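You operate a simulated robot arm through the tools that you are given. There is no shell and no other tool. Be economical: measure what you need, move in short steps, check, and stop when the job is done.

You run a simulated two-armed robot. Do the job below in one go: nothing can be reset, and whatever is moved stays where it is left.

Task
Scrub the grey crust out of the cream tray and put the mango bag back in.
Fine: lift the bag out first; hold the tray while you scrub with the green block; put the block back. Set down upright: gift bag of mango. What is to be rubbed or washed off counts as gone when no trace of it is left.

It is judged by the outcome, as a careful person would: the job done as asked, and still so three seconds after it is handed in. It fails if anything else is knocked over, pushed out of place, dropped, spilled or broken.

Robot
Two 6-joint arms with two-finger parallel grippers on one trunk, on a base that drives. Base frame: it is fixed to the floor where the robot stands at the start and does not move with it; the origin is under the middle of the robot, x ahead of it, y to its left, z up; the surface under the hand at the start is at about z = 900. Lengths are in mm, angles in rad, forces in N, time in s.
The left shoulder is at the start at [60, 187, 1197], the right one opposite. With the tool pointing down near the work surface each hand reaches from about 260 to 620 mm from the robot's upright axis, wherever it stands, measured 20 degrees to its own side. Places, roughly: back counter [700, 400, 900]; bintray [500, 400, 900]. Payload 1.57 kg a hand.
The TCP of each hand is the grasp point between the finger pads, 30 mm short of the fingertips. In the tool frame z runs along the fingers and y along their closing line. The gripper opens to 110 mm. The fingers are 24 mm wide and 12 mm thick; the gripper's body (48 by 112 mm) begins 78 mm behind the TCP.
Orientation is that of the tool frame in the base frame, as [roll, pitch, yaw] about the fixed x, y, z axes, in that order (R = Rz(yaw) Ry(pitch) Rx(roll)). With the fingers straight down and closing along the base's y, the tool's x points along the base's -x, its y along +y and its z along -z.

Tools
- The arms move only by the tool arm_command. It takes "left_targets", "right_targets" or both (then of equal length, played together; a hand with none holds still); each is a list of rows, each a list of 2 entries, a list of its own where there are three numbers: the shift along the tool's x, y, z in mm, then the turn, a rotation vector about the tool's x, y, z in rad. In form: [[[tx, ty, tz], [rx, ry, rz]], ...]. A call has 1 to 12 rows; each row is the pose to reach, as a shift and turn from the pose commanded when the call began, along the tool's axes at that moment. "left_hand" and "right_hand" are, for a hand that has rows, the closure, from 0 (fully open) to 1 (shut), set as the call begins (left out, the last holds). Each row takes 0.2 s and may step no farther than 50 mm and 0.15 rad from the row before; otherwise, or with a gripper value out of range, the whole call is refused. Where a pose cannot be reached the arm comes as near as it can. A force on the tool above 40 N (or 10 N above the force at the start of the call, whichever is more), or a blocked arm, ends the call early, and 0.2 s more pass. The fingers move at their own pace (about 153 mm/s each) and stop on an object; they squeeze with about 25 N. The grip force told is the motor's: it shows also when the fingers shut on nothing. Time passes only in rows, and 0.2 s behind the last, so rows that repeat a pose let the fingers close. It gives the time, the measured TCP pose, the force on the tool (base axes), the opening and the grip force at its end, in the units of the frame above (readings bear some noise), with the torque about the TCP (base axes, N m) and any sound that the robot's microphone picked up, and new pictures: "views" is both (left out), scene, wrist or none (wrist: the cameras of the hands that moved).
- Cameras (640 x 400 px; columns grow to the right, rows downward): "scene" is now at [-4.2, 37.4, 1736.5]; the picture's right is [0.52, -0.85, 0.00], its down [-0.75, -0.46, -0.48] and it looks along [0.41, 0.25, -0.88] (base axes); focal length 267 px, centre (320, 200). "left" rides on the left gripper at [70, -16, -141] in its tool frame; the picture's right is [0.23, 0.97, 0.00], its down [-0.86, 0.20, -0.48] and it looks along [-0.47, 0.11, 0.88] (tool axes); focal length 222 px, centre (320, 200). "right" rides on the right gripper at [70, 16, -141] in its tool frame; the picture's right is [-0.23, 0.97, 0.00], its down [-0.86, -0.20, -0.48] and it looks along [-0.47, -0.11, 0.88] (tool axes); focal length 222 px, centre (320, 200). There is no depth. A picture from a camera that has moved, and an enlarged one, comes with that camera's place and axes in the base frame and with its lens. The place of the scene camera against the robot may be out by one fixed shift of up to 25 mm in any direction.
- slide_trunk(by): slides the trunk up (or, below 0, down) by that many mm; the arms and the scene camera ride with it, the base frame stays. It gives what a move gives, with no picture.
- drive_base(legs): drives the robot by 1 to 6 legs, each [ahead, left, turn to the left] in mm, mm and rad, along the robot's own axes; the way and the turn of a leg run together, so that a leg with both is an arc; at most 1500 mm and 3.142 rad a leg. The arms and the cameras ride along, it lands a little off, and it stops where it bumps. It gives what a move gives, and a new picture of the scene camera.
- pan_tilt(pan, tilt): turns the head with the scene camera to pan (to the left, within 1.501 rad either way) and tilt (down, from -0.506 to 1.204), counted from straight ahead of the robot. It gives what a move gives, and a new picture of the scene camera.
- enlarge(camera, box): a new picture of the part [left, top, right, bottom] of that camera's present view, enlarged. No time passes.
- hand_in(): hands the job in; it is judged then, once.

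Go step by step. Nothing tells you exact positions but the pictures and the camera data: compare them with the known pose of the tool, close in by small moves and look again before you grip or let go. The budget is 120 turns and 260 pictures, counting those below and the enlarged ones. Unless the task says otherwise, let go and move clear before handing in, and close with one line.

The tools are called after "Emit:" by a JSON object that holds its "method" and its "body". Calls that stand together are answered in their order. arm_command: Moves the arms, as the interface text tells. Its arguments: {"type":"object","properties":{"left_targets":{"type":"array","items":{"type":"array"}},"left_hand":{"type":"number"},"right_targets":{"type":"array","items":{"type":"array"}},"right_hand":{"type":"number"},"views":{"type":"string","enum":["both","scene","wrist","none"]}},"required":[]} The other tools are called the same way: slide_trunk (by) slides the trunk up or down; drive_base (legs) drives the base; pan_tilt (pan, tilt) turns the head that bears the scene camera; enlarge (camera, box) takes an enlarged picture of a part of a camera's view; hand_in () hands the job in.

At the start:

```text
time: 0.0
left_tool_pos: [262.8, 367.9, 1201.3]
left_orientation: [3.141, 0.001, -3.141]
left_force: [0.5, 0.5, 0.0]
left_wrist_torque: [0.04, 0.0, -0.01]
left_width: 109.8
left_grip_force: 0.1
right_tool_pos: [338.5, 56.4, 1229.2]
right_orientation: [3.14, 0.001, -3.141]
right_force: [0.1, 0.7, -0.5]
right_wrist_torque: [-0.03, 0.01, -0.02]
right_width: 109.9
right_grip_force: 0.0
trunk travel left (down, up): [-825.0, 165.0]
robot x, y, heading: [0.8, 1.4, -0.001]
head pan, tilt: [0.55, 1.073]
```

scene: 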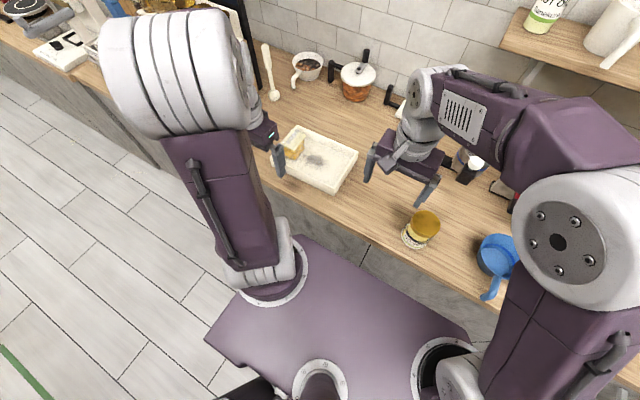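
right: 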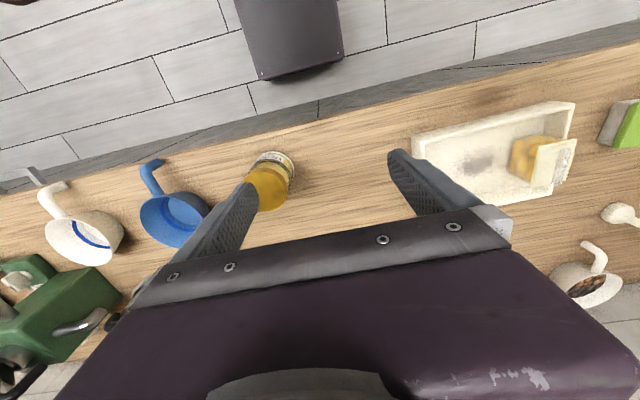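
left: 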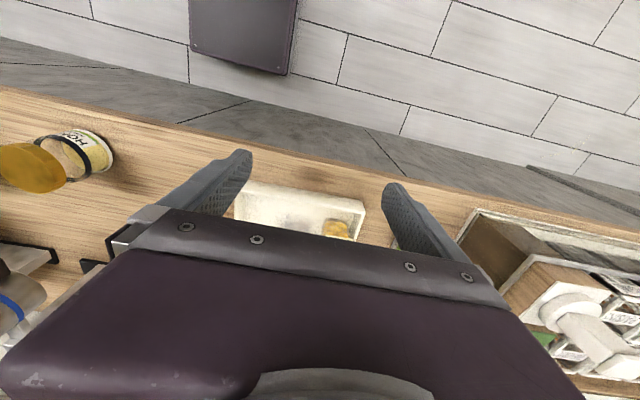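

I see the cream tray with a grey patch and a yellow bag in it, and the green block further left. I'll look closer before moving.

Emit:
{"method": "enlarge", "body": {"camera": "scene", "box": [230, 40, 430, 220]}}

Emit:
{"method": "enlarge", "body": {"camera": "right", "box": [380, 70, 640, 300]}}

Emit:
{"method": "enlarge", "body": {"camera": "left", "box": [200, 150, 640, 400]}}

```text
2.22 times, centred on (330, 130) of scene
camera zoom: at [-4.2, 37.4, 1736.5], right [0.52, -0.85, 0.0], down [-0.75, -0.46, -0.48], along [0.41, 0.25, -0.88], focal length 594 px, centre (298, 356)
```

zoom: 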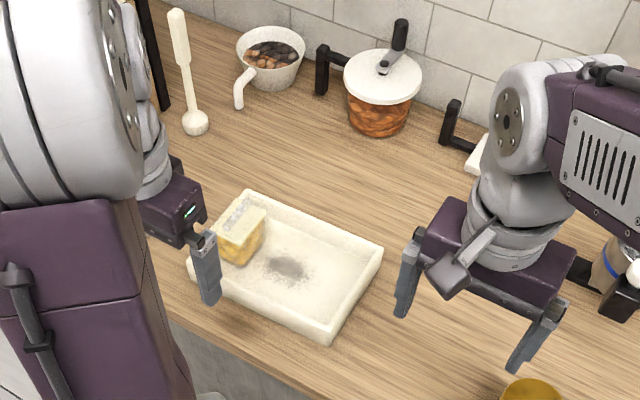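

```text
1.74 times, centred on (510, 185) of right
camera zoom: at [269.5, 72.6, 1370.2], right [0.23, 0.97, 0.0], down [0.86, -0.2, 0.48], along [0.47, -0.11, -0.88], focal length 386 px, centre (-10, 226)
```

zoom: 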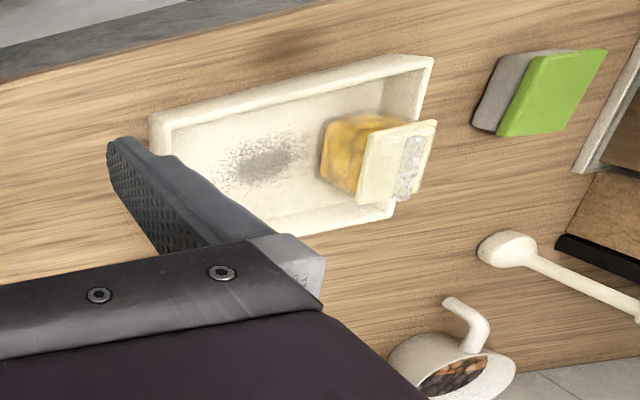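

```text
1.45 times, centred on (420, 275) of left
camera zoom: at [192.3, 352.6, 1341.8], right [-0.23, 0.97, 0.0], down [0.86, 0.2, 0.48], along [0.47, 0.11, -0.88], focal length 323 px, centre (174, 91)
```

zoom: 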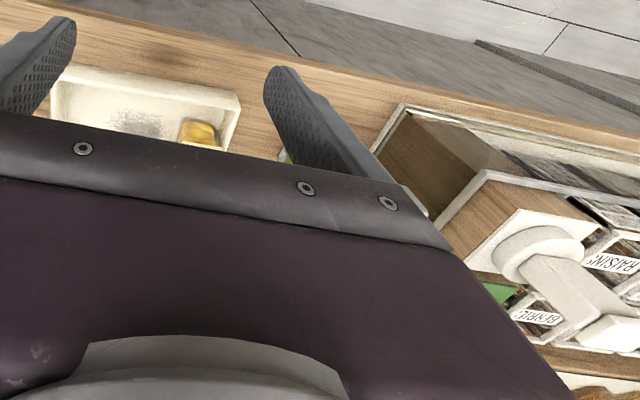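

The tray spans roughly x 410–595, y 220–505, with the crust near (503, 364), the bag near (500, 462) and the green block near (486, 650). I'll look left before driving that way.

Emit:
{"method": "pan_tilt", "body": {"pan": 1.0, "tilt": 0.8}}

```text
time: 0.9
left_tool_pos: [260.9, 367.6, 1202.3]
left_orientation: [3.141, 0.0, 3.141]
left_force: [0.5, -0.4, 0.5]
left_wrist_torque: [-0.03, 0.0, -0.02]
left_width: 110.1
left_grip_force: 0.1
right_tool_pos: [338.9, 55.8, 1230.7]
right_orientation: [3.141, 0.001, -3.141]
right_force: [0.7, 0.8, -0.1]
right_wrist_torque: [-0.02, 0.03, 0.02]
right_width: 109.9
right_grip_force: 0.0
trunk travel left (down, up): [-825.0, 165.0]
robot x, y, heading: [0.4, 2.3, -0.002]
head pan, tilt: [1.0, 0.799]
camera scene: at [-16.1, 71.3, 1756.5], right [0.84, -0.54, 0.0], down [-0.39, -0.6, -0.7], along [0.38, 0.59, -0.72], focal length 267 px, centre (320, 200)
```

scene: 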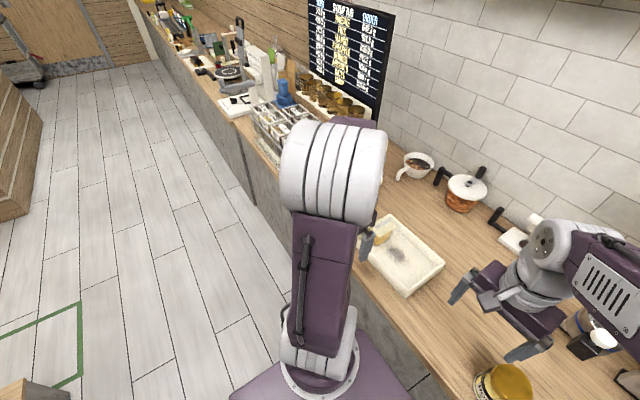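

The cup rack to the left is beyond about y 740 and the left hand stays in front of the counter edge, so it's safe to drive left about 270 mm.

Emit:
{"method": "drive_base", "body": {"legs": [[0, 270, 0]]}}

Emit:
{"method": "pan_tilt", "body": {"pan": 0.35, "tilt": 1.05}}

Emit:
{"method": "arm_command", "body": {"left_targets": [[[0, 0, 0], [0, 0, 0]]], "right_targets": [[[0, 0, 0], [0, 0, 0]]], "views": "wrist"}}

```text
time: 2.8
left_tool_pos: [265.2, 635.8, 1202.6]
left_orientation: [3.138, 0.0, 3.134]
left_force: [0.0, 0.1, 0.2]
left_wrist_torque: [0.01, -0.01, 0.0]
left_width: 109.9
left_grip_force: 0.1
right_tool_pos: [340.8, 323.1, 1230.7]
right_orientation: [3.141, 0.001, 3.135]
right_force: [0.1, 0.9, -0.4]
right_wrist_torque: [0.04, -0.01, 0.0]
right_width: 110.0
right_grip_force: 0.0
trunk travel left (down, up): [-825.0, 165.0]
robot x, y, heading: [-3.3, 270.2, -0.001]
head pan, tilt: [1.0, 0.799]
camera scene: at [-14.6, 340.7, 1756.7], right [0.84, -0.55, 0.0], down [-0.39, -0.6, -0.7], along [0.38, 0.58, -0.72], focal length 267 px, centre (320, 200)
```

scene: 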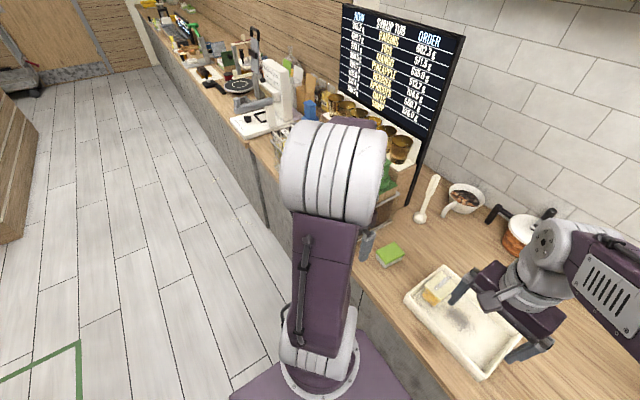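

```text
time: 3.9
left_tool_pos: [265.4, 638.3, 1201.0]
left_orientation: [-3.14, 0.0, 3.135]
left_force: [0.3, -0.7, 0.5]
left_wrist_torque: [-0.01, 0.01, 0.01]
left_width: 109.9
left_grip_force: 0.0
right_tool_pos: [339.9, 324.5, 1229.3]
right_orientation: [-3.141, 0.0, 3.135]
right_force: [0.4, -0.5, -0.4]
right_wrist_torque: [0.03, 0.01, 0.0]
right_width: 110.0
right_grip_force: 0.1
trunk travel left (down, up): [-825.0, 165.0]
robot x, y, heading: [2.5, 269.2, -0.006]
head pan, tilt: [0.351, 1.051]
camera scene: at [3.8, 297.8, 1738.0], right [0.34, -0.94, 0.0], down [-0.82, -0.29, -0.5], along [0.47, 0.17, -0.87], focal length 267 px, centre (320, 200)
```

scene: 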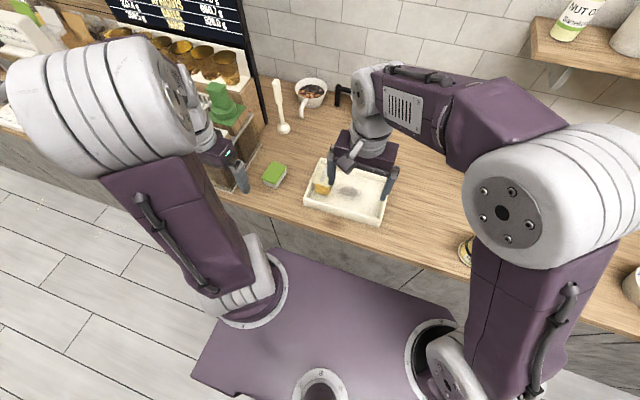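

```text
time: 4.2
left_tool_pos: [265.5, 639.0, 1201.8]
left_orientation: [-3.141, 0.0, 3.135]
left_force: [0.1, -0.5, 0.9]
left_wrist_torque: [-0.03, -0.03, -0.02]
left_width: 110.2
left_grip_force: 0.1
right_tool_pos: [340.3, 325.8, 1230.3]
right_orientation: [-3.141, 0.0, 3.135]
right_force: [-0.5, 0.0, 1.0]
right_wrist_torque: [-0.03, 0.0, 0.04]
right_width: 109.7
right_grip_force: 0.0
trunk travel left (down, up): [-825.0, 165.0]
robot x, y, heading: [0.6, 274.7, -0.008]
head pan, tilt: [0.351, 1.051]
camera right: at [271.0, 342.7, 1370.2], right [0.23, 0.97, 0.0], down [0.85, -0.21, 0.48], along [0.47, -0.11, -0.88], focal length 222 px, centre (320, 200)
camera left: at [195.7, 623.4, 1341.7], right [-0.22, 0.98, 0.0], down [0.86, 0.19, 0.48], along [0.47, 0.11, -0.88], focal length 222 px, centre (320, 200)
```

right: 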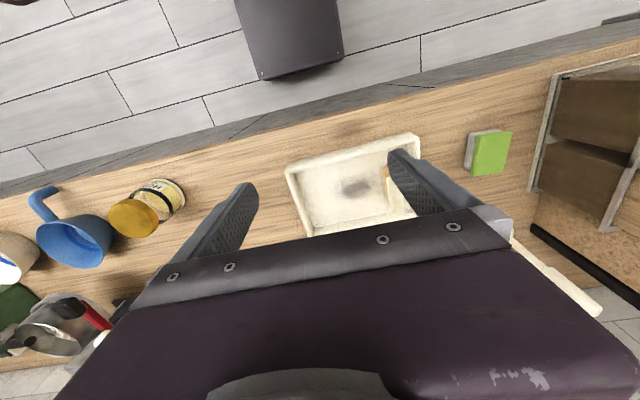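
left: 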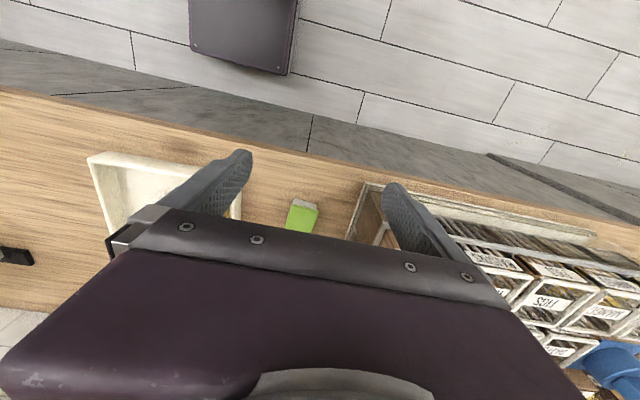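

The sponge sits near (470, 642) and the rack only begins near y 768. I'll shift 50 mm more to the left, then bring the left hand toward the bag and the right hand back out of the way.

Emit:
{"method": "drive_base", "body": {"legs": [[0, 50, 0]]}}

Emit:
{"method": "arm_command", "body": {"left_targets": [[[-40, -25, 0], [0, 0, 0]], [[-80, -55, 10], [0, 0, 0]], [[-120, -85, 25], [0, 0, 0]], [[-150, -115, 50], [0, 0, 0]], [[-170, -150, 65], [0, 0, 0]], [[-170, -195, 75], [0, 0, 0]], [[-170, -225, 75], [0, 0, 0]]], "right_targets": [[[0, -40, 0], [0, 0, 0]], [[0, -80, 0], [0, 0, 0]], [[0, -120, 0], [0, 0, 0]], [[0, -165, 0], [0, 0, 0]], [[0, -210, 0], [0, 0, 0]], [[0, -250, 0], [0, 0, 0]], [[0, -250, 0], [0, 0, 0]]]}}

```text
time: 5.2
left_tool_pos: [266.7, 679.6, 1205.1]
left_orientation: [3.135, -0.001, 3.135]
left_force: [0.2, -1.2, -0.1]
left_wrist_torque: [0.08, 0.02, 0.0]
left_width: 110.2
left_grip_force: 0.1
right_tool_pos: [341.2, 366.0, 1231.5]
right_orientation: [3.134, 0.0, 3.134]
right_force: [0.9, -0.8, 0.1]
right_wrist_torque: [0.08, -0.02, 0.02]
right_width: 109.8
right_grip_force: 0.1
trunk travel left (down, up): [-825.0, 165.0]
robot x, y, heading: [4.3, 323.4, -0.011]
head pan, tilt: [0.351, 1.051]
camera scene: at [4.1, 334.9, 1738.1], right [0.34, -0.94, -0.01], down [-0.82, -0.29, -0.5], along [0.47, 0.17, -0.87], focal length 267 px, centre (320, 200)
```

scene: 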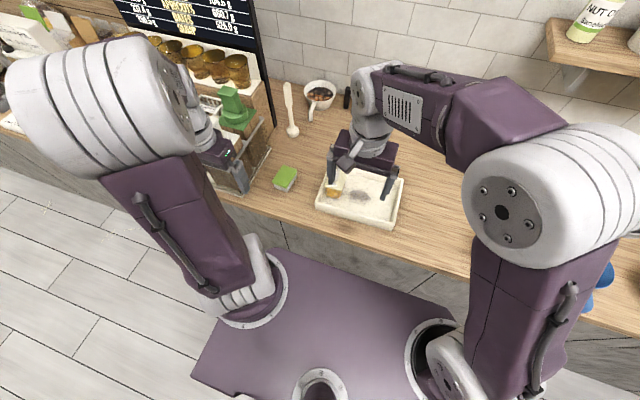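

```text
refused: row 2 steps farther than a row can; nothing moved
```

The drive landed and the scene is undisturbed. My last move was slightly too long per step, so I'll resend it with shorter steps.

Emit:
{"method": "arm_command", "body": {"left_targets": [[[-35, -25, 0], [0, 0, 0]], [[-70, -55, 10], [0, 0, 0]], [[-105, -85, 25], [0, 0, 0]], [[-135, -115, 45], [0, 0, 0]], [[-155, -150, 65], [0, 0, 0]], [[-165, -190, 75], [0, 0, 0]], [[-165, -215, 75], [0, 0, 0]]], "right_targets": [[[0, -40, 0], [0, 0, 0]], [[0, -80, 0], [0, 0, 0]], [[0, -120, 0], [0, 0, 0]], [[0, -165, 0], [0, 0, 0]], [[0, -210, 0], [0, 0, 0]], [[0, -250, 0], [0, 0, 0]], [[0, -250, 0], [0, 0, 0]]]}}

```text
time: 6.8
left_tool_pos: [427.8, 469.2, 1128.2]
left_orientation: [3.14, -0.001, 3.135]
left_force: [0.5, -0.2, -1.6]
left_wrist_torque: [0.0, -0.01, -0.03]
left_width: 110.0
left_grip_force: 0.0
right_tool_pos: [332.6, 123.1, 1232.1]
right_orientation: [-3.141, 0.0, 3.134]
right_force: [-0.3, 0.0, 0.3]
right_wrist_torque: [-0.03, -0.02, 0.04]
right_width: 110.0
right_grip_force: 0.0
trunk travel left (down, up): [-825.0, 165.0]
robot x, y, heading: [-1.6, 319.4, -0.01]
head pan, tilt: [0.351, 1.051]
camera scene: at [4.0, 347.6, 1738.0], right [0.34, -0.94, 0.0], down [-0.82, -0.29, -0.5], along [0.47, 0.17, -0.87], focal length 267 px, centre (320, 200)
camera right: at [263.9, 140.8, 1371.6], right [0.23, 0.97, 0.0], down [0.85, -0.21, 0.48], along [0.47, -0.11, -0.88], focal length 222 px, centre (320, 200)
camera left: at [358.6, 453.8, 1268.7], right [-0.22, 0.98, 0.0], down [0.86, 0.19, 0.48], along [0.47, 0.11, -0.88], focal length 222 px, centre (320, 200)
```

scene: 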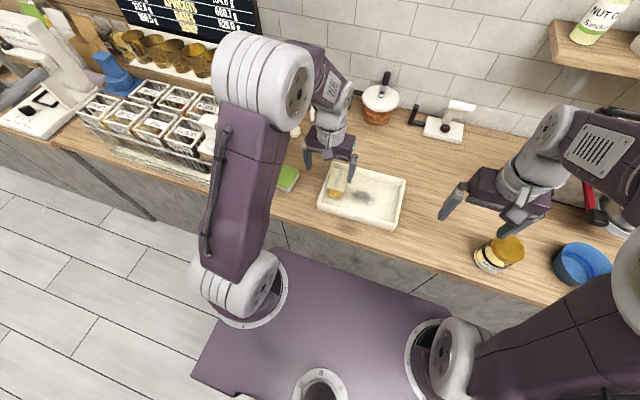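
right: 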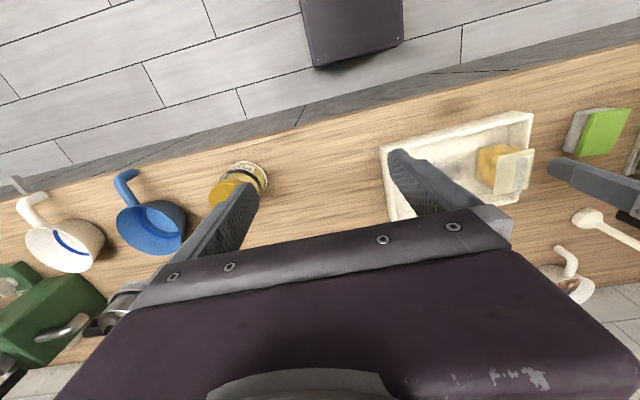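
left: 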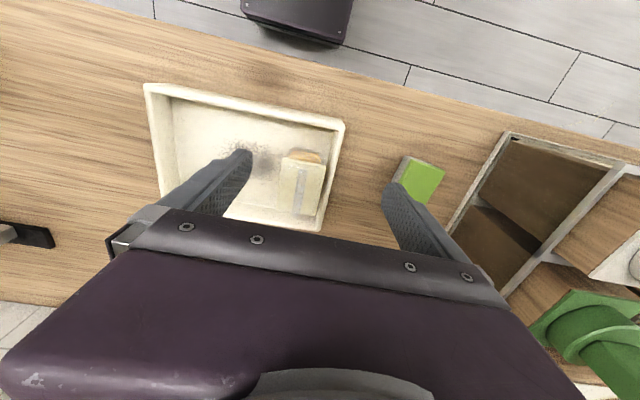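

Emit:
{"method": "enlarge", "body": {"camera": "left", "box": [130, 70, 460, 250]}}

Emit:
{"method": "enlarge", "body": {"camera": "right", "box": [370, 80, 640, 230]}}

Emit:
{"method": "enlarge", "body": {"camera": "scene", "box": [270, 130, 430, 240]}}

```text
1.94 times, centred on (295, 160) of left
camera zoom: at [358.6, 453.8, 1268.7], right [-0.22, 0.98, 0.0], down [0.86, 0.19, 0.48], along [0.47, 0.11, -0.88], focal length 431 px, centre (368, 278)
```

zoom: 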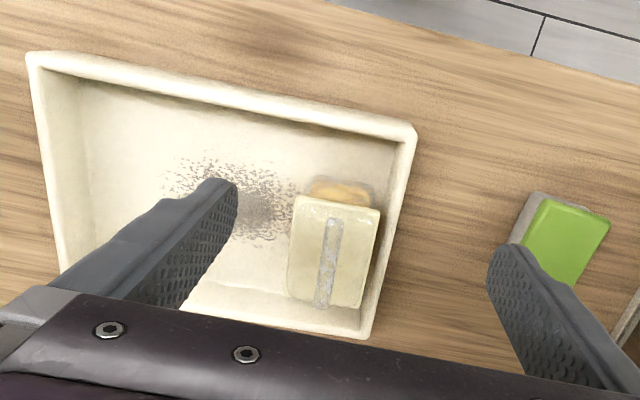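

```text
2.37 times, centred on (505, 155) of right
camera zoom: at [263.9, 140.8, 1371.6], right [0.23, 0.97, 0.0], down [0.85, -0.21, 0.48], along [0.47, -0.11, -0.88], focal length 526 px, centre (-118, 307)
```

zoom: 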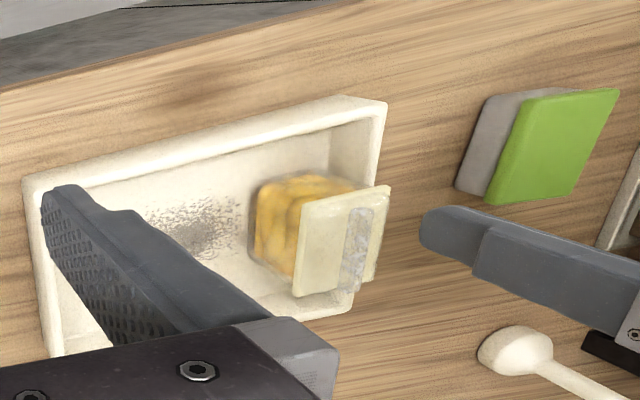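

```text
3.64 times, centred on (350, 185) of scene
camera zoom: at [4.0, 347.6, 1738.0], right [0.34, -0.94, 0.0], down [-0.82, -0.29, -0.5], along [0.47, 0.17, -0.87], focal length 972 px, centre (211, 254)
```

zoom: 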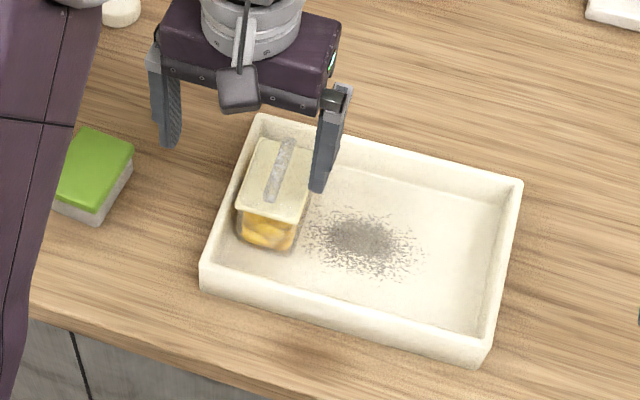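

By triangulation the bag's top is at x 461–545, y 428–488, z≈976, the tray rim is at z≈944, and the sponge is x 435–525, y 617–682, top z≈930. I'll bring the left hand above the bag's top with the fingers part-closed.

Emit:
{"method": "arm_command", "body": {"left_targets": [[[-35, -6, 20], [0, 0, 0]], [[-70, -11, 45], [0, 0, 0]], [[-75, -11, 85], [0, 0, 0]], [[-75, -11, 112], [0, 0, 0]], [[-75, -11, 112], [0, 0, 0]]], "left_hand": 0.22}}

Emit:
{"method": "enlarge", "body": {"camera": "right", "box": [380, 80, 620, 230]}}

Emit:
{"method": "enlarge", "body": {"camera": "scene", "box": [270, 130, 430, 240]}}

```text
time: 8.0
left_tool_pos: [506.0, 459.5, 1013.6]
left_orientation: [3.141, 0.001, 3.134]
left_force: [-0.9, -0.5, -0.3]
left_wrist_torque: [0.01, 0.01, 0.0]
left_width: 86.2
left_grip_force: 0.1
right_tool_pos: [333.5, 123.5, 1230.6]
right_orientation: [3.142, -0.002, 3.133]
right_force: [0.3, -0.5, -0.6]
right_wrist_torque: [-0.03, -0.02, -0.01]
right_width: 110.1
right_grip_force: 0.1
trunk travel left (down, up): [-825.0, 165.0]
robot x, y, heading: [3.6, 320.4, -0.006]
head pan, tilt: [0.351, 1.051]
camera scene: at [4.6, 347.2, 1738.0], right [0.34, -0.94, 0.0], down [-0.82, -0.29, -0.5], along [0.47, 0.17, -0.87], focal length 267 px, centre (320, 200)
camera left: at [435.7, 444.1, 1154.1], right [-0.22, 0.98, 0.0], down [0.86, 0.19, 0.48], along [0.47, 0.11, -0.88], focal length 222 px, centre (320, 200)
```

scene: 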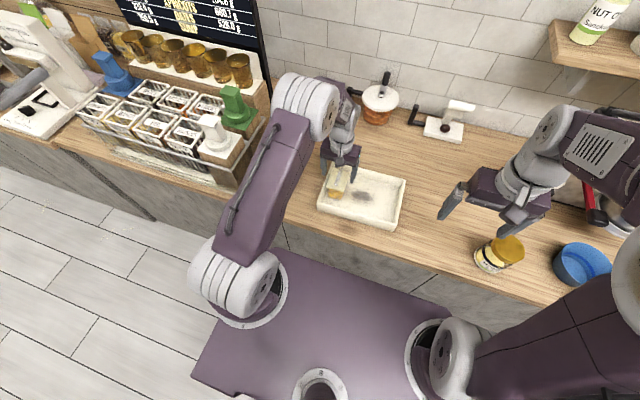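
left: 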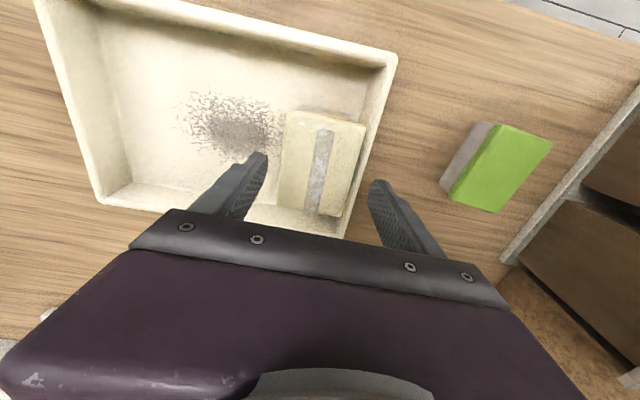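

```text
2.67 times, centred on (500, 155) of right
camera zoom: at [264.5, 140.8, 1371.4], right [0.23, 0.97, 0.0], down [0.85, -0.21, 0.48], along [0.47, -0.11, -0.88], focal length 592 px, centre (-160, 320)
```

zoom: 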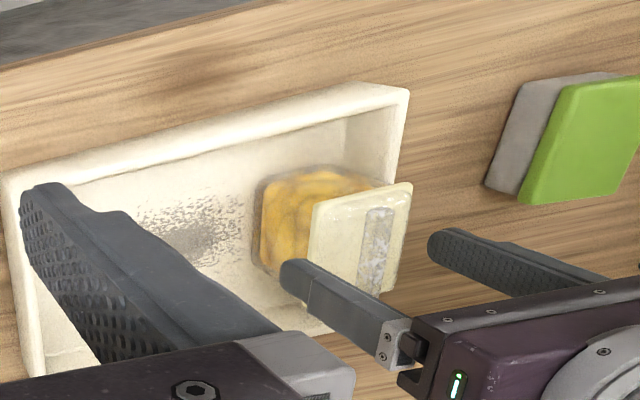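

```text
3.64 times, centred on (350, 185) of scene
camera zoom: at [4.6, 347.2, 1738.0], right [0.34, -0.94, 0.0], down [-0.82, -0.29, -0.5], along [0.47, 0.17, -0.87], focal length 972 px, centre (211, 254)
```

zoom: 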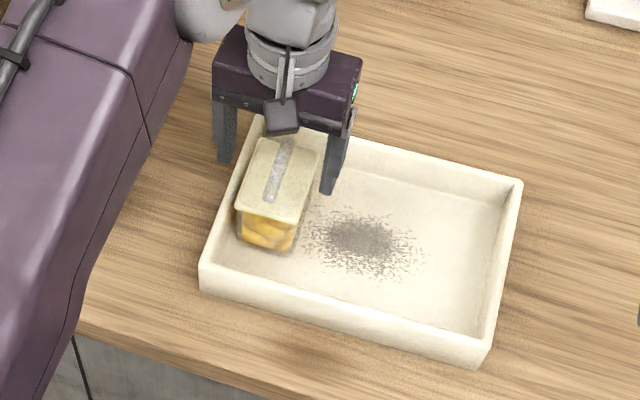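

The hand is well centred over the bag. I'll lower it until the tips sit just above the tray's rim, then close.

Emit:
{"method": "arm_command", "body": {"left_targets": [[[3, -2, 18], [0, 0, 0]], [[3, -2, 33], [0, 0, 0]], [[3, -2, 33], [0, 0, 0]]], "views": "none"}}

Emit:
{"method": "arm_command", "body": {"left_targets": [[[0, 0, 0], [0, 0, 0]], [[0, 0, 0], [0, 0, 0]], [[0, 0, 0], [0, 0, 0]]], "left_hand": 1.0}}

Emit:
{"method": "enlarge", "body": {"camera": "scene", "box": [270, 130, 430, 240]}}

```text
time: 8.8
left_tool_pos: [501.3, 457.4, 981.6]
left_orientation: [3.141, -0.001, 3.134]
left_force: [0.1, -1.1, -0.4]
left_wrist_torque: [0.0, -0.01, 0.05]
left_width: 85.6
left_grip_force: 0.0
right_tool_pos: [332.6, 123.0, 1231.3]
right_orientation: [-3.142, 0.001, 3.131]
right_force: [0.2, -0.7, 0.7]
right_wrist_torque: [-0.02, 0.03, -0.01]
right_width: 110.3
right_grip_force: 0.0
trunk travel left (down, up): [-825.0, 165.0]
robot x, y, heading: [-0.6, 323.7, -0.007]
head pan, tilt: [0.351, 1.051]
```

```text
time: 9.6
left_tool_pos: [501.1, 458.7, 981.8]
left_orientation: [3.141, -0.002, 3.135]
left_force: [0.3, 0.0, 0.6]
left_wrist_torque: [0.06, -0.07, 0.06]
left_width: 57.7
left_grip_force: 24.8
right_tool_pos: [334.3, 123.8, 1230.6]
right_orientation: [-3.141, 0.0, 3.131]
right_force: [-0.4, 0.3, -0.4]
right_wrist_torque: [0.03, -0.04, 0.0]
right_width: 110.0
right_grip_force: 0.0
trunk travel left (down, up): [-825.0, 165.0]
robot x, y, heading: [-2.1, 320.6, -0.011]
head pan, tilt: [0.351, 1.051]
camera scene: at [4.3, 347.4, 1738.0], right [0.34, -0.94, 0.0], down [-0.82, -0.29, -0.5], along [0.47, 0.17, -0.87], focal length 267 px, centre (320, 200)
camera left: at [431.7, 443.0, 1122.0], right [-0.22, 0.98, 0.0], down [0.86, 0.19, 0.48], along [0.47, 0.11, -0.88], focal length 222 px, centre (320, 200)
```

scene: 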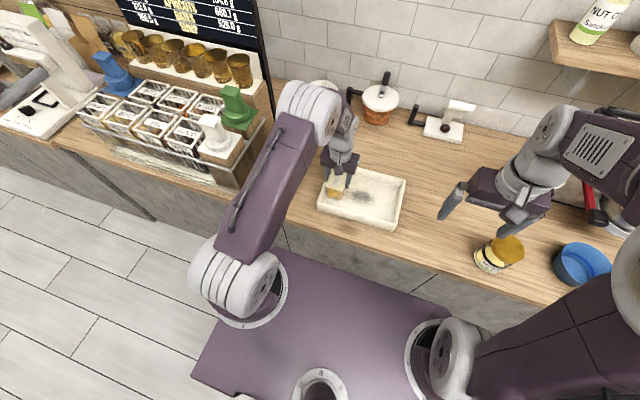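
left: 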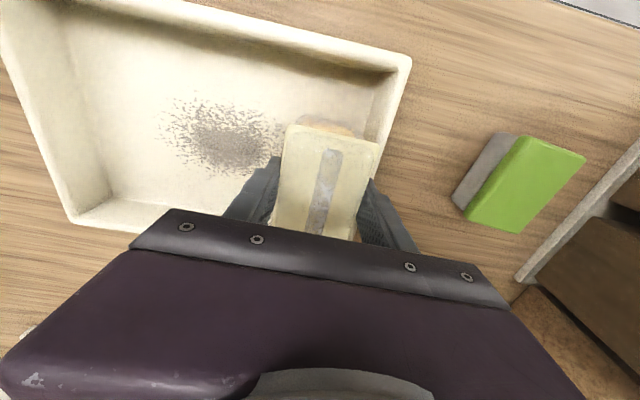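

```text
3.64 times, centred on (350, 185) of scene
camera zoom: at [4.3, 347.4, 1738.0], right [0.34, -0.94, 0.0], down [-0.82, -0.29, -0.5], along [0.47, 0.17, -0.87], focal length 972 px, centre (211, 254)
```

zoom: 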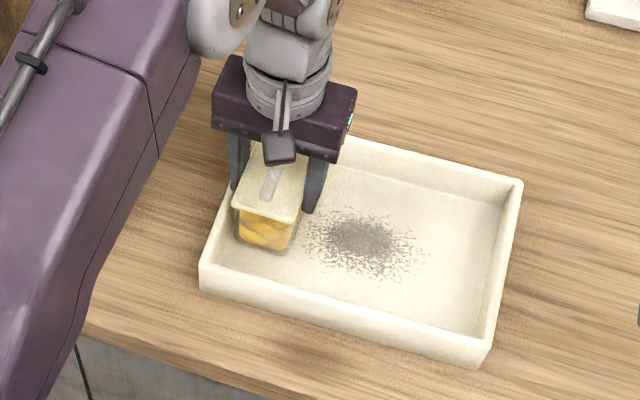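

Gripped at 58 mm with 25 N. I'll lift straight up and check.

Emit:
{"method": "arm_command", "body": {"left_targets": [[[0, 0, -25], [0, 0, 0]], [[0, 0, -60], [0, 0, 0]], [[0, 0, -80], [0, 0, 0]], [[0, 0, -80], [0, 0, 0]]]}}

Emit:
{"method": "enlarge", "body": {"camera": "right", "box": [380, 80, 620, 230]}}

```text
time: 10.6
left_tool_pos: [501.6, 459.3, 1062.1]
left_orientation: [3.141, 0.002, 3.135]
left_force: [-0.1, -0.1, -1.4]
left_wrist_torque: [-0.02, 0.01, -0.05]
left_width: 57.9
left_grip_force: 24.4
right_tool_pos: [334.8, 123.5, 1231.4]
right_orientation: [3.141, 0.0, 3.133]
right_force: [0.5, 0.0, 0.0]
right_wrist_torque: [-0.02, -0.02, 0.0]
right_width: 109.9
right_grip_force: 0.0
trunk travel left (down, up): [-825.0, 165.0]
robot x, y, heading: [0.2, 321.7, -0.003]
head pan, tilt: [0.351, 1.051]
camera scene: at [5.2, 347.4, 1738.0], right [0.34, -0.94, 0.0], down [-0.82, -0.29, -0.5], along [0.47, 0.17, -0.87], focal length 267 px, centre (320, 200)
camera left: at [431.9, 443.5, 1203.1], right [-0.22, 0.98, 0.0], down [0.86, 0.19, 0.48], along [0.47, 0.11, -0.88], focal length 222 px, centre (320, 200)
```

scene: 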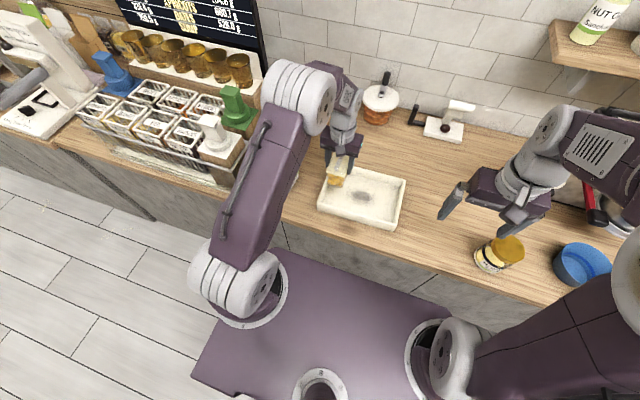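
left: 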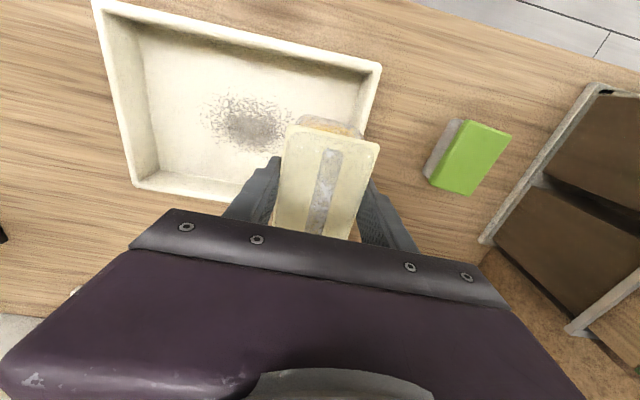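

```text
2.67 times, centred on (500, 155) of right
camera zoom: at [265.0, 141.0, 1371.3], right [0.23, 0.97, 0.0], down [0.85, -0.21, 0.48], along [0.46, -0.11, -0.88], focal length 592 px, centre (-160, 320)
```

zoom: 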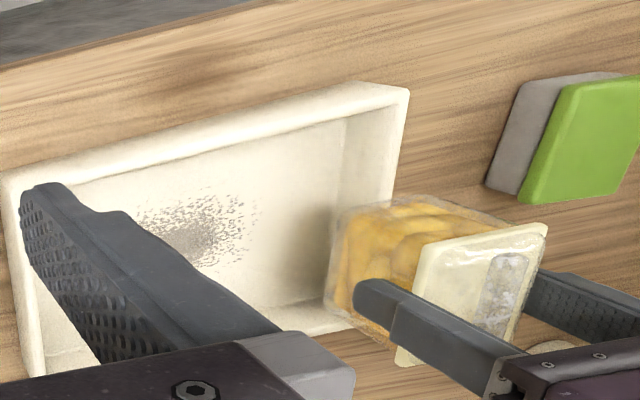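

The bag hangs level and clear. I'll carry it over to the free counter left of the tray, around (555, 557), staying high.

Emit:
{"method": "arm_command", "body": {"left_targets": [[[-15, 30, 0], [0, 0, 0]], [[-30, 65, 0], [0, 0, 0]], [[-45, 98, 0], [0, 0, 0]], [[-54, 98, 30], [0, 0, 0]], [[-54, 98, 60], [0, 0, 0]], [[-54, 98, 72], [0, 0, 0]], [[-54, 98, 72], [0, 0, 0]]]}}

Emit:
{"method": "enlarge", "body": {"camera": "right", "box": [400, 80, 640, 230]}}

Emit:
{"method": "enlarge", "body": {"camera": "scene", "box": [240, 120, 400, 230]}}

```text
time: 12.2
left_tool_pos: [557.1, 553.6, 987.7]
left_orientation: [3.141, 0.001, 3.134]
left_force: [0.3, 0.1, -2.1]
left_wrist_torque: [-0.03, -0.02, 0.02]
left_width: 57.7
left_grip_force: 25.3
right_tool_pos: [334.2, 122.8, 1230.9]
right_orientation: [3.141, 0.0, 3.133]
right_force: [0.3, 0.5, -0.2]
right_wrist_torque: [0.0, -0.02, 0.01]
right_width: 110.3
right_grip_force: 0.0
trunk travel left (down, up): [-825.0, 165.0]
robot x, y, heading: [1.2, 317.4, -0.009]
head pan, tilt: [0.351, 1.051]
camera scene: at [4.8, 347.2, 1738.0], right [0.34, -0.94, 0.0], down [-0.82, -0.29, -0.5], along [0.47, 0.17, -0.87], focal length 267 px, centre (320, 200)
camera left: at [486.8, 538.5, 1129.3], right [-0.22, 0.98, 0.0], down [0.86, 0.19, 0.48], along [0.47, 0.11, -0.88], focal length 222 px, centre (320, 200)
```

scene: 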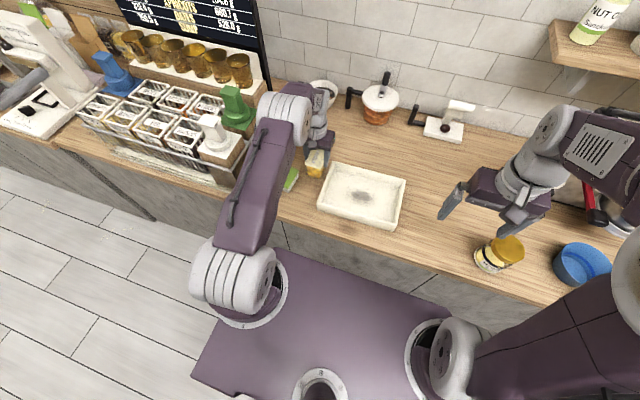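
left: 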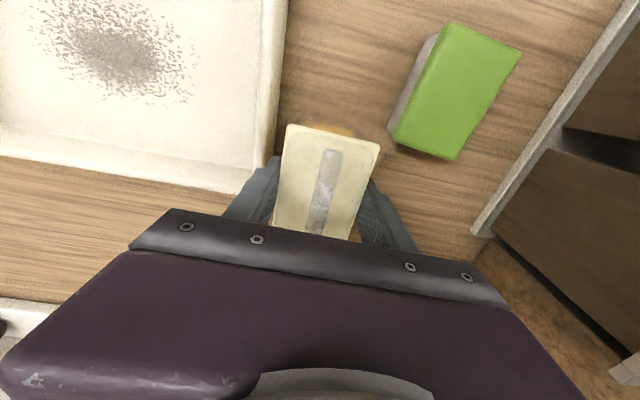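

```text
2.67 times, centred on (520, 155) of right
camera zoom: at [264.7, 140.9, 1371.4], right [0.23, 0.97, 0.0], down [0.85, -0.21, 0.48], along [0.46, -0.11, -0.88], focal length 592 px, centre (-213, 320)
```

zoom: 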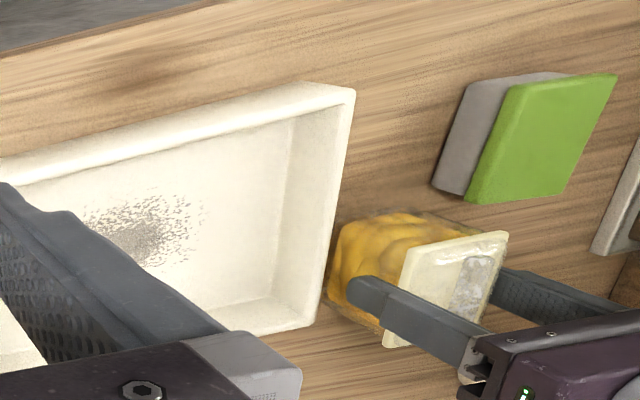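

```text
3.64 times, centred on (320, 175) of scene
camera zoom: at [4.8, 347.2, 1738.0], right [0.34, -0.94, 0.0], down [-0.82, -0.29, -0.5], along [0.47, 0.17, -0.87], focal length 972 px, centre (320, 291)
```

zoom: 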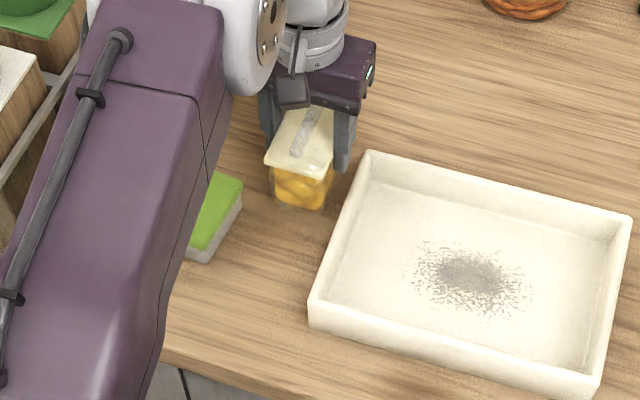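

The spot is clear on both sides. I'll lower gently until the bag touches the counter.

Emit:
{"method": "arm_command", "body": {"left_targets": [[[0, 0, 4], [0, 0, 0]], [[0, 0, 8], [0, 0, 0]], [[0, 0, 8], [0, 0, 0]]], "views": "none"}}

Emit:
{"method": "arm_command", "body": {"left_targets": [[[0, 0, 2], [0, 0, 0]], [[0, 0, 4], [0, 0, 0]], [[0, 0, 4], [0, 0, 0]]], "views": "none"}}

```text
time: 13.0
left_tool_pos: [556.4, 555.3, 980.6]
left_orientation: [3.142, 0.0, 3.135]
left_force: [0.8, 0.8, -1.8]
left_wrist_torque: [0.0, 0.02, 0.03]
left_width: 57.5
left_grip_force: 25.5
right_tool_pos: [334.1, 123.2, 1231.1]
right_orientation: [3.141, 0.0, 3.132]
right_force: [-0.2, 0.4, -1.2]
right_wrist_torque: [-0.01, 0.0, -0.02]
right_width: 110.1
right_grip_force: 0.0
trunk travel left (down, up): [-825.0, 165.0]
robot x, y, heading: [0.9, 321.8, -0.006]
head pan, tilt: [0.351, 1.051]
```

```text
time: 13.8
left_tool_pos: [557.3, 555.4, 977.2]
left_orientation: [-3.141, 0.001, 3.135]
left_force: [-0.5, 0.6, -1.6]
left_wrist_torque: [0.04, 0.02, 0.01]
left_width: 57.7
left_grip_force: 25.2
right_tool_pos: [333.3, 124.0, 1231.0]
right_orientation: [-3.141, -0.002, 3.133]
right_force: [-0.3, 0.1, -0.3]
right_wrist_torque: [0.02, 0.04, 0.02]
right_width: 110.1
right_grip_force: 0.1
trunk travel left (down, up): [-825.0, 165.0]
robot x, y, heading: [3.7, 321.0, -0.007]
head pan, tilt: [0.351, 1.051]
```

Emit:
{"method": "arm_command", "body": {"left_targets": [[[0, 0, 1], [0, 0, 0]], [[0, 0, 2], [0, 0, 0]], [[0, 0, 2], [0, 0, 0]]], "views": "none"}}

Emit:
{"method": "arm_command", "body": {"left_targets": [[[0, 0, 1], [0, 0, 0]], [[0, 0, 2], [0, 0, 0]], [[0, 0, 2], [0, 0, 0]]], "views": "wrist"}}

Emit:
{"method": "enlarge", "body": {"camera": "right", "box": [400, 80, 640, 230]}}

```text
time: 14.6
left_tool_pos: [557.4, 555.9, 975.9]
left_orientation: [-3.14, 0.0, 3.133]
left_force: [-0.2, 0.7, -1.5]
left_wrist_torque: [-0.01, 0.02, 0.01]
left_width: 57.9
left_grip_force: 25.4
right_tool_pos: [333.5, 124.1, 1231.0]
right_orientation: [3.141, -0.002, 3.133]
right_force: [0.5, 0.4, 0.3]
right_wrist_torque: [0.0, 0.01, 0.01]
right_width: 110.2
right_grip_force: 0.0
trunk travel left (down, up): [-825.0, 165.0]
robot x, y, heading: [4.0, 321.2, -0.007]
head pan, tilt: [0.351, 1.051]
```

```text
time: 15.4
left_tool_pos: [556.8, 555.7, 973.5]
left_orientation: [3.141, 0.0, 3.137]
left_force: [0.6, 0.6, -0.3]
left_wrist_torque: [-0.03, -0.05, 0.04]
left_width: 57.8
left_grip_force: 25.0
right_tool_pos: [334.0, 123.3, 1230.1]
right_orientation: [3.141, 0.0, 3.132]
right_force: [-0.3, -0.8, 0.0]
right_wrist_torque: [0.0, -0.03, 0.0]
right_width: 109.8
right_grip_force: 0.0
trunk travel left (down, up): [-825.0, 165.0]
robot x, y, heading: [3.1, 319.0, -0.007]
head pan, tilt: [0.351, 1.051]
camera left: at [486.0, 540.2, 1114.1], right [-0.22, 0.98, 0.0], down [0.86, 0.19, 0.48], along [0.47, 0.11, -0.88], focal length 222 px, centre (320, 200)
```

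left: 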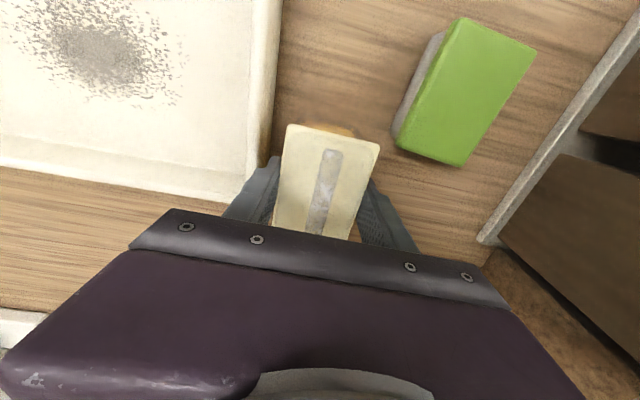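

```text
2.67 times, centred on (520, 155) of right
camera zoom: at [264.5, 141.0, 1371.5], right [0.23, 0.97, 0.0], down [0.85, -0.21, 0.48], along [0.47, -0.11, -0.88], focal length 592 px, centre (-213, 320)
```

zoom: 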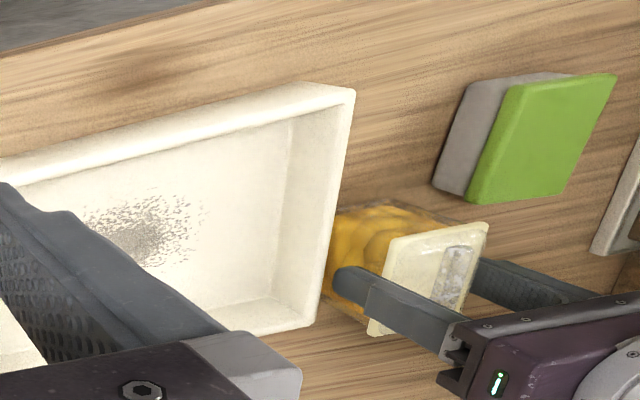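

The load on the tool is just starting to come off, so it's about at contact. One more small lowering.

Emit:
{"method": "arm_command", "body": {"left_targets": [[[0, 0, 1], [0, 0, 0]], [[0, 0, 2], [0, 0, 0]], [[0, 0, 2], [0, 0, 0]]], "views": "none"}}

```text
time: 16.2
left_tool_pos: [554.9, 556.2, 973.4]
left_orientation: [3.141, 0.002, 3.135]
left_force: [2.2, 3.7, 14.9]
left_wrist_torque: [0.06, 0.28, -0.06]
left_width: 57.8
left_grip_force: 24.9
right_tool_pos: [333.3, 123.2, 1230.9]
right_orientation: [-3.142, 0.0, 3.134]
right_force: [-0.8, -0.6, -0.7]
right_wrist_torque: [-0.03, -0.01, 0.01]
right_width: 109.9
right_grip_force: 0.1
trunk travel left (down, up): [-825.0, 165.0]
robot x, y, heading: [1.0, 321.6, -0.007]
head pan, tilt: [0.351, 1.051]
```

Firm contact with the counter. I'll release with a small opening and rise.

Emit:
{"method": "arm_command", "body": {"left_targets": [[[0, 0, -1.5], [0, 0, 0]], [[0, 0, -1.5], [0, 0, 0]], [[0, 0, -1.5], [0, 0, 0]]], "left_hand": 0.3, "views": "none"}}

Emit:
{"method": "arm_command", "body": {"left_targets": [[[0, 0, -30], [0, 0, 0]], [[0, 0, -75], [0, 0, 0]], [[15, 25, -110], [0, 0, 0]], [[45, 60, -110], [0, 0, 0]], [[75, 94, -110], [0, 0, 0]], [[75, 94, -110], [0, 0, 0]]]}}

Emit:
{"method": "enlarge", "body": {"camera": "right", "box": [400, 80, 640, 230]}}

Emit:
{"method": "enlarge", "body": {"camera": "left", "box": [160, 50, 480, 250]}}

```text
time: 17.0
left_tool_pos: [556.1, 555.5, 971.9]
left_orientation: [3.14, 0.0, 3.134]
left_force: [0.4, -0.1, 0.4]
left_wrist_torque: [0.03, -0.01, 0.01]
left_width: 77.0
left_grip_force: 0.0
right_tool_pos: [334.8, 123.7, 1231.1]
right_orientation: [-3.141, 0.001, 3.132]
right_force: [-0.1, -0.5, 0.4]
right_wrist_torque: [0.0, -0.02, 0.0]
right_width: 109.9
right_grip_force: 0.0
trunk travel left (down, up): [-825.0, 165.0]
robot x, y, heading: [4.1, 321.2, -0.009]
head pan, tilt: [0.351, 1.051]
```

```text
time: 18.4
left_tool_pos: [481.0, 649.8, 1083.0]
left_orientation: [3.141, 0.0, 3.135]
left_force: [-0.4, 0.0, -0.7]
left_wrist_torque: [0.0, -0.01, 0.02]
left_width: 77.1
left_grip_force: 0.1
right_tool_pos: [333.4, 123.2, 1230.8]
right_orientation: [-3.141, 0.0, 3.133]
right_force: [-0.7, 0.4, -0.4]
right_wrist_torque: [0.01, -0.04, 0.01]
right_width: 110.1
right_grip_force: 0.1
trunk travel left (down, up): [-825.0, 165.0]
robot x, y, heading: [0.7, 322.0, -0.008]
head pan, tilt: [0.351, 1.051]
camera scene: at [5.0, 346.5, 1738.0], right [0.34, -0.94, 0.0], down [-0.82, -0.29, -0.5], along [0.47, 0.17, -0.87], focal length 267 px, centre (320, 200)
camera left: at [410.7, 634.2, 1223.5], right [-0.22, 0.98, 0.0], down [0.86, 0.19, 0.48], along [0.47, 0.11, -0.88], focal length 222 px, centre (320, 200)
```

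scene: 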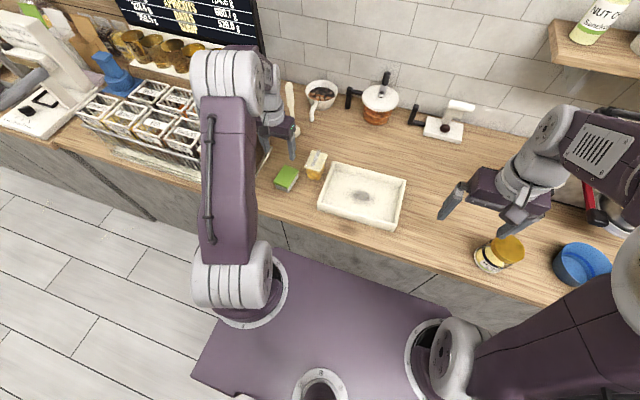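
left: 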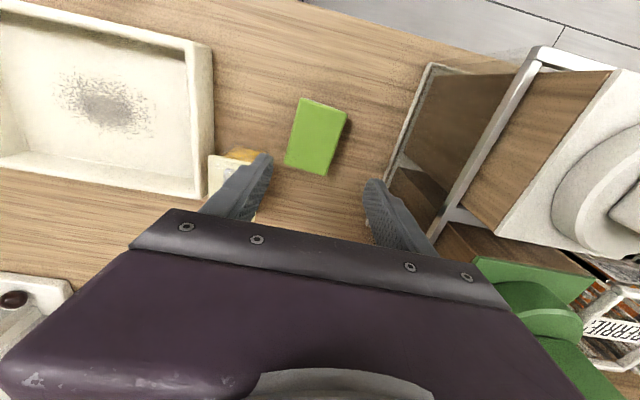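

```text
2.67 times, centred on (520, 155) of right
camera zoom: at [264.8, 140.3, 1371.3], right [0.23, 0.97, 0.0], down [0.85, -0.21, 0.48], along [0.46, -0.11, -0.88], focal length 592 px, centre (-213, 320)
```

zoom: 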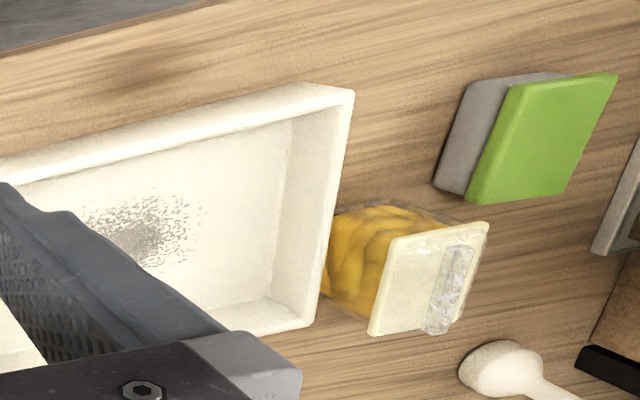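

```text
2.00 times, centred on (320, 150) of left
camera zoom: at [410.7, 634.2, 1223.5], right [-0.22, 0.98, 0.0], down [0.86, 0.19, 0.48], along [0.47, 0.11, -0.88], focal length 444 px, centre (320, 300)
```

zoom: 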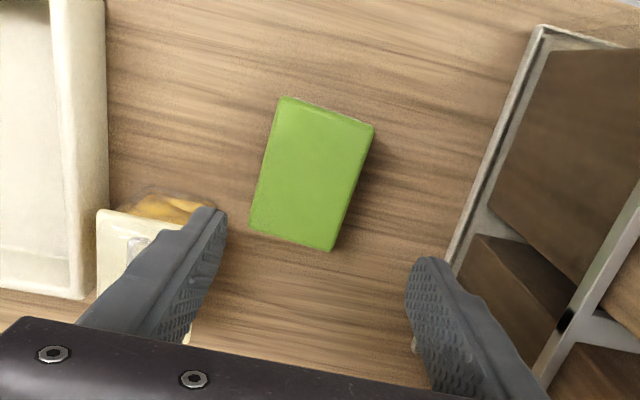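

The bag stands upright, and the sponge is centred at about (481, 643), turned by about −0.06 rad. Next I'll bring the right hand over the tray's right end wall near its front corner, leaned back toward the robot so the two hands won't clash.

Emit:
{"method": "arm_command", "body": {"right_targets": [[[-18, 18, 25], [0, -0.05, 0]], [[-37, 35, 53], [0, -0.1, 0]], [[-56, 53, 82], [0, -0.15, 0]], [[-75, 70, 110], [0, -0.2, 0]], [[-94, 88, 138], [0, -0.25, 0]], [[-112, 105, 165], [0, -0.3, 0]], [[-112, 105, 165], [0, -0.3, 0]]], "right_hand": 0.5}}

Emit:
{"method": "enlarge", "body": {"camera": "scene", "box": [290, 130, 450, 240]}}

```text
time: 20.0
left_tool_pos: [480.9, 650.0, 1082.7]
left_orientation: [3.139, -0.001, 3.134]
left_force: [0.0, -0.6, 0.0]
left_wrist_torque: [0.0, 0.01, 0.0]
left_width: 77.0
left_grip_force: 0.0
right_tool_pos: [445.7, 226.8, 1064.1]
right_orientation: [3.141, 0.301, 3.134]
right_force: [-1.0, 0.0, 0.8]
right_wrist_torque: [-0.03, 0.0, -0.04]
right_width: 54.9
right_grip_force: 0.1
trunk travel left (down, up): [-825.0, 165.0]
robot x, y, heading: [4.7, 320.3, -0.014]
head pan, tilt: [0.351, 1.051]
camera scene: at [3.6, 347.1, 1738.0], right [0.34, -0.94, 0.0], down [-0.82, -0.29, -0.5], along [0.47, 0.17, -0.87], focal length 267 px, centre (320, 200)
camera right: at [337.9, 244.4, 1176.1], right [0.22, 0.97, 0.07], down [0.67, -0.2, 0.71], along [0.7, -0.11, -0.7], focal length 222 px, centre (320, 200)
```

scene: 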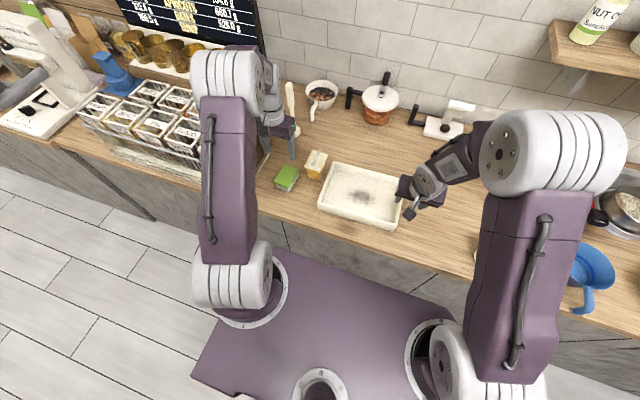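
right: 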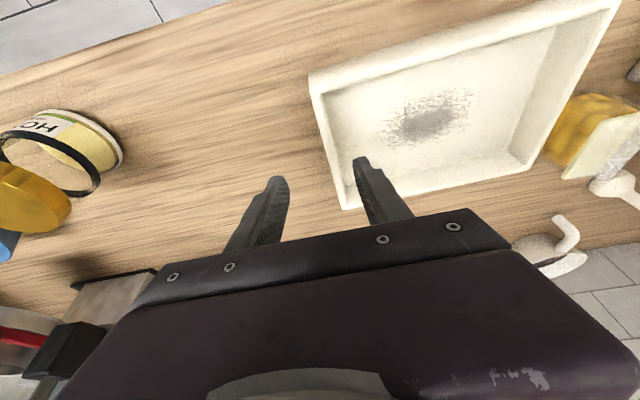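

```text
3.64 times, centred on (370, 185) of scene
camera zoom: at [3.6, 347.1, 1738.0], right [0.34, -0.94, 0.0], down [-0.82, -0.29, -0.5], along [0.47, 0.17, -0.87], focal length 972 px, centre (138, 254)
```

zoom: 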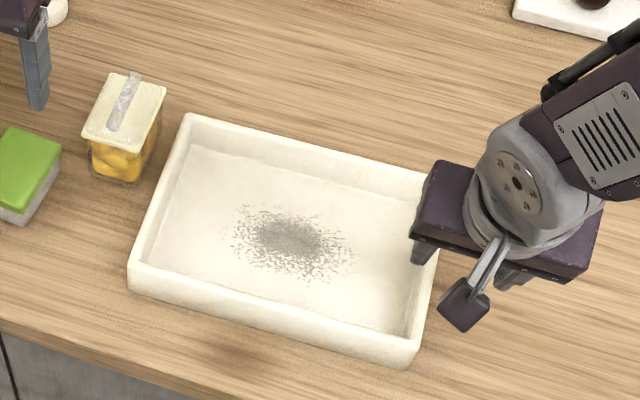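

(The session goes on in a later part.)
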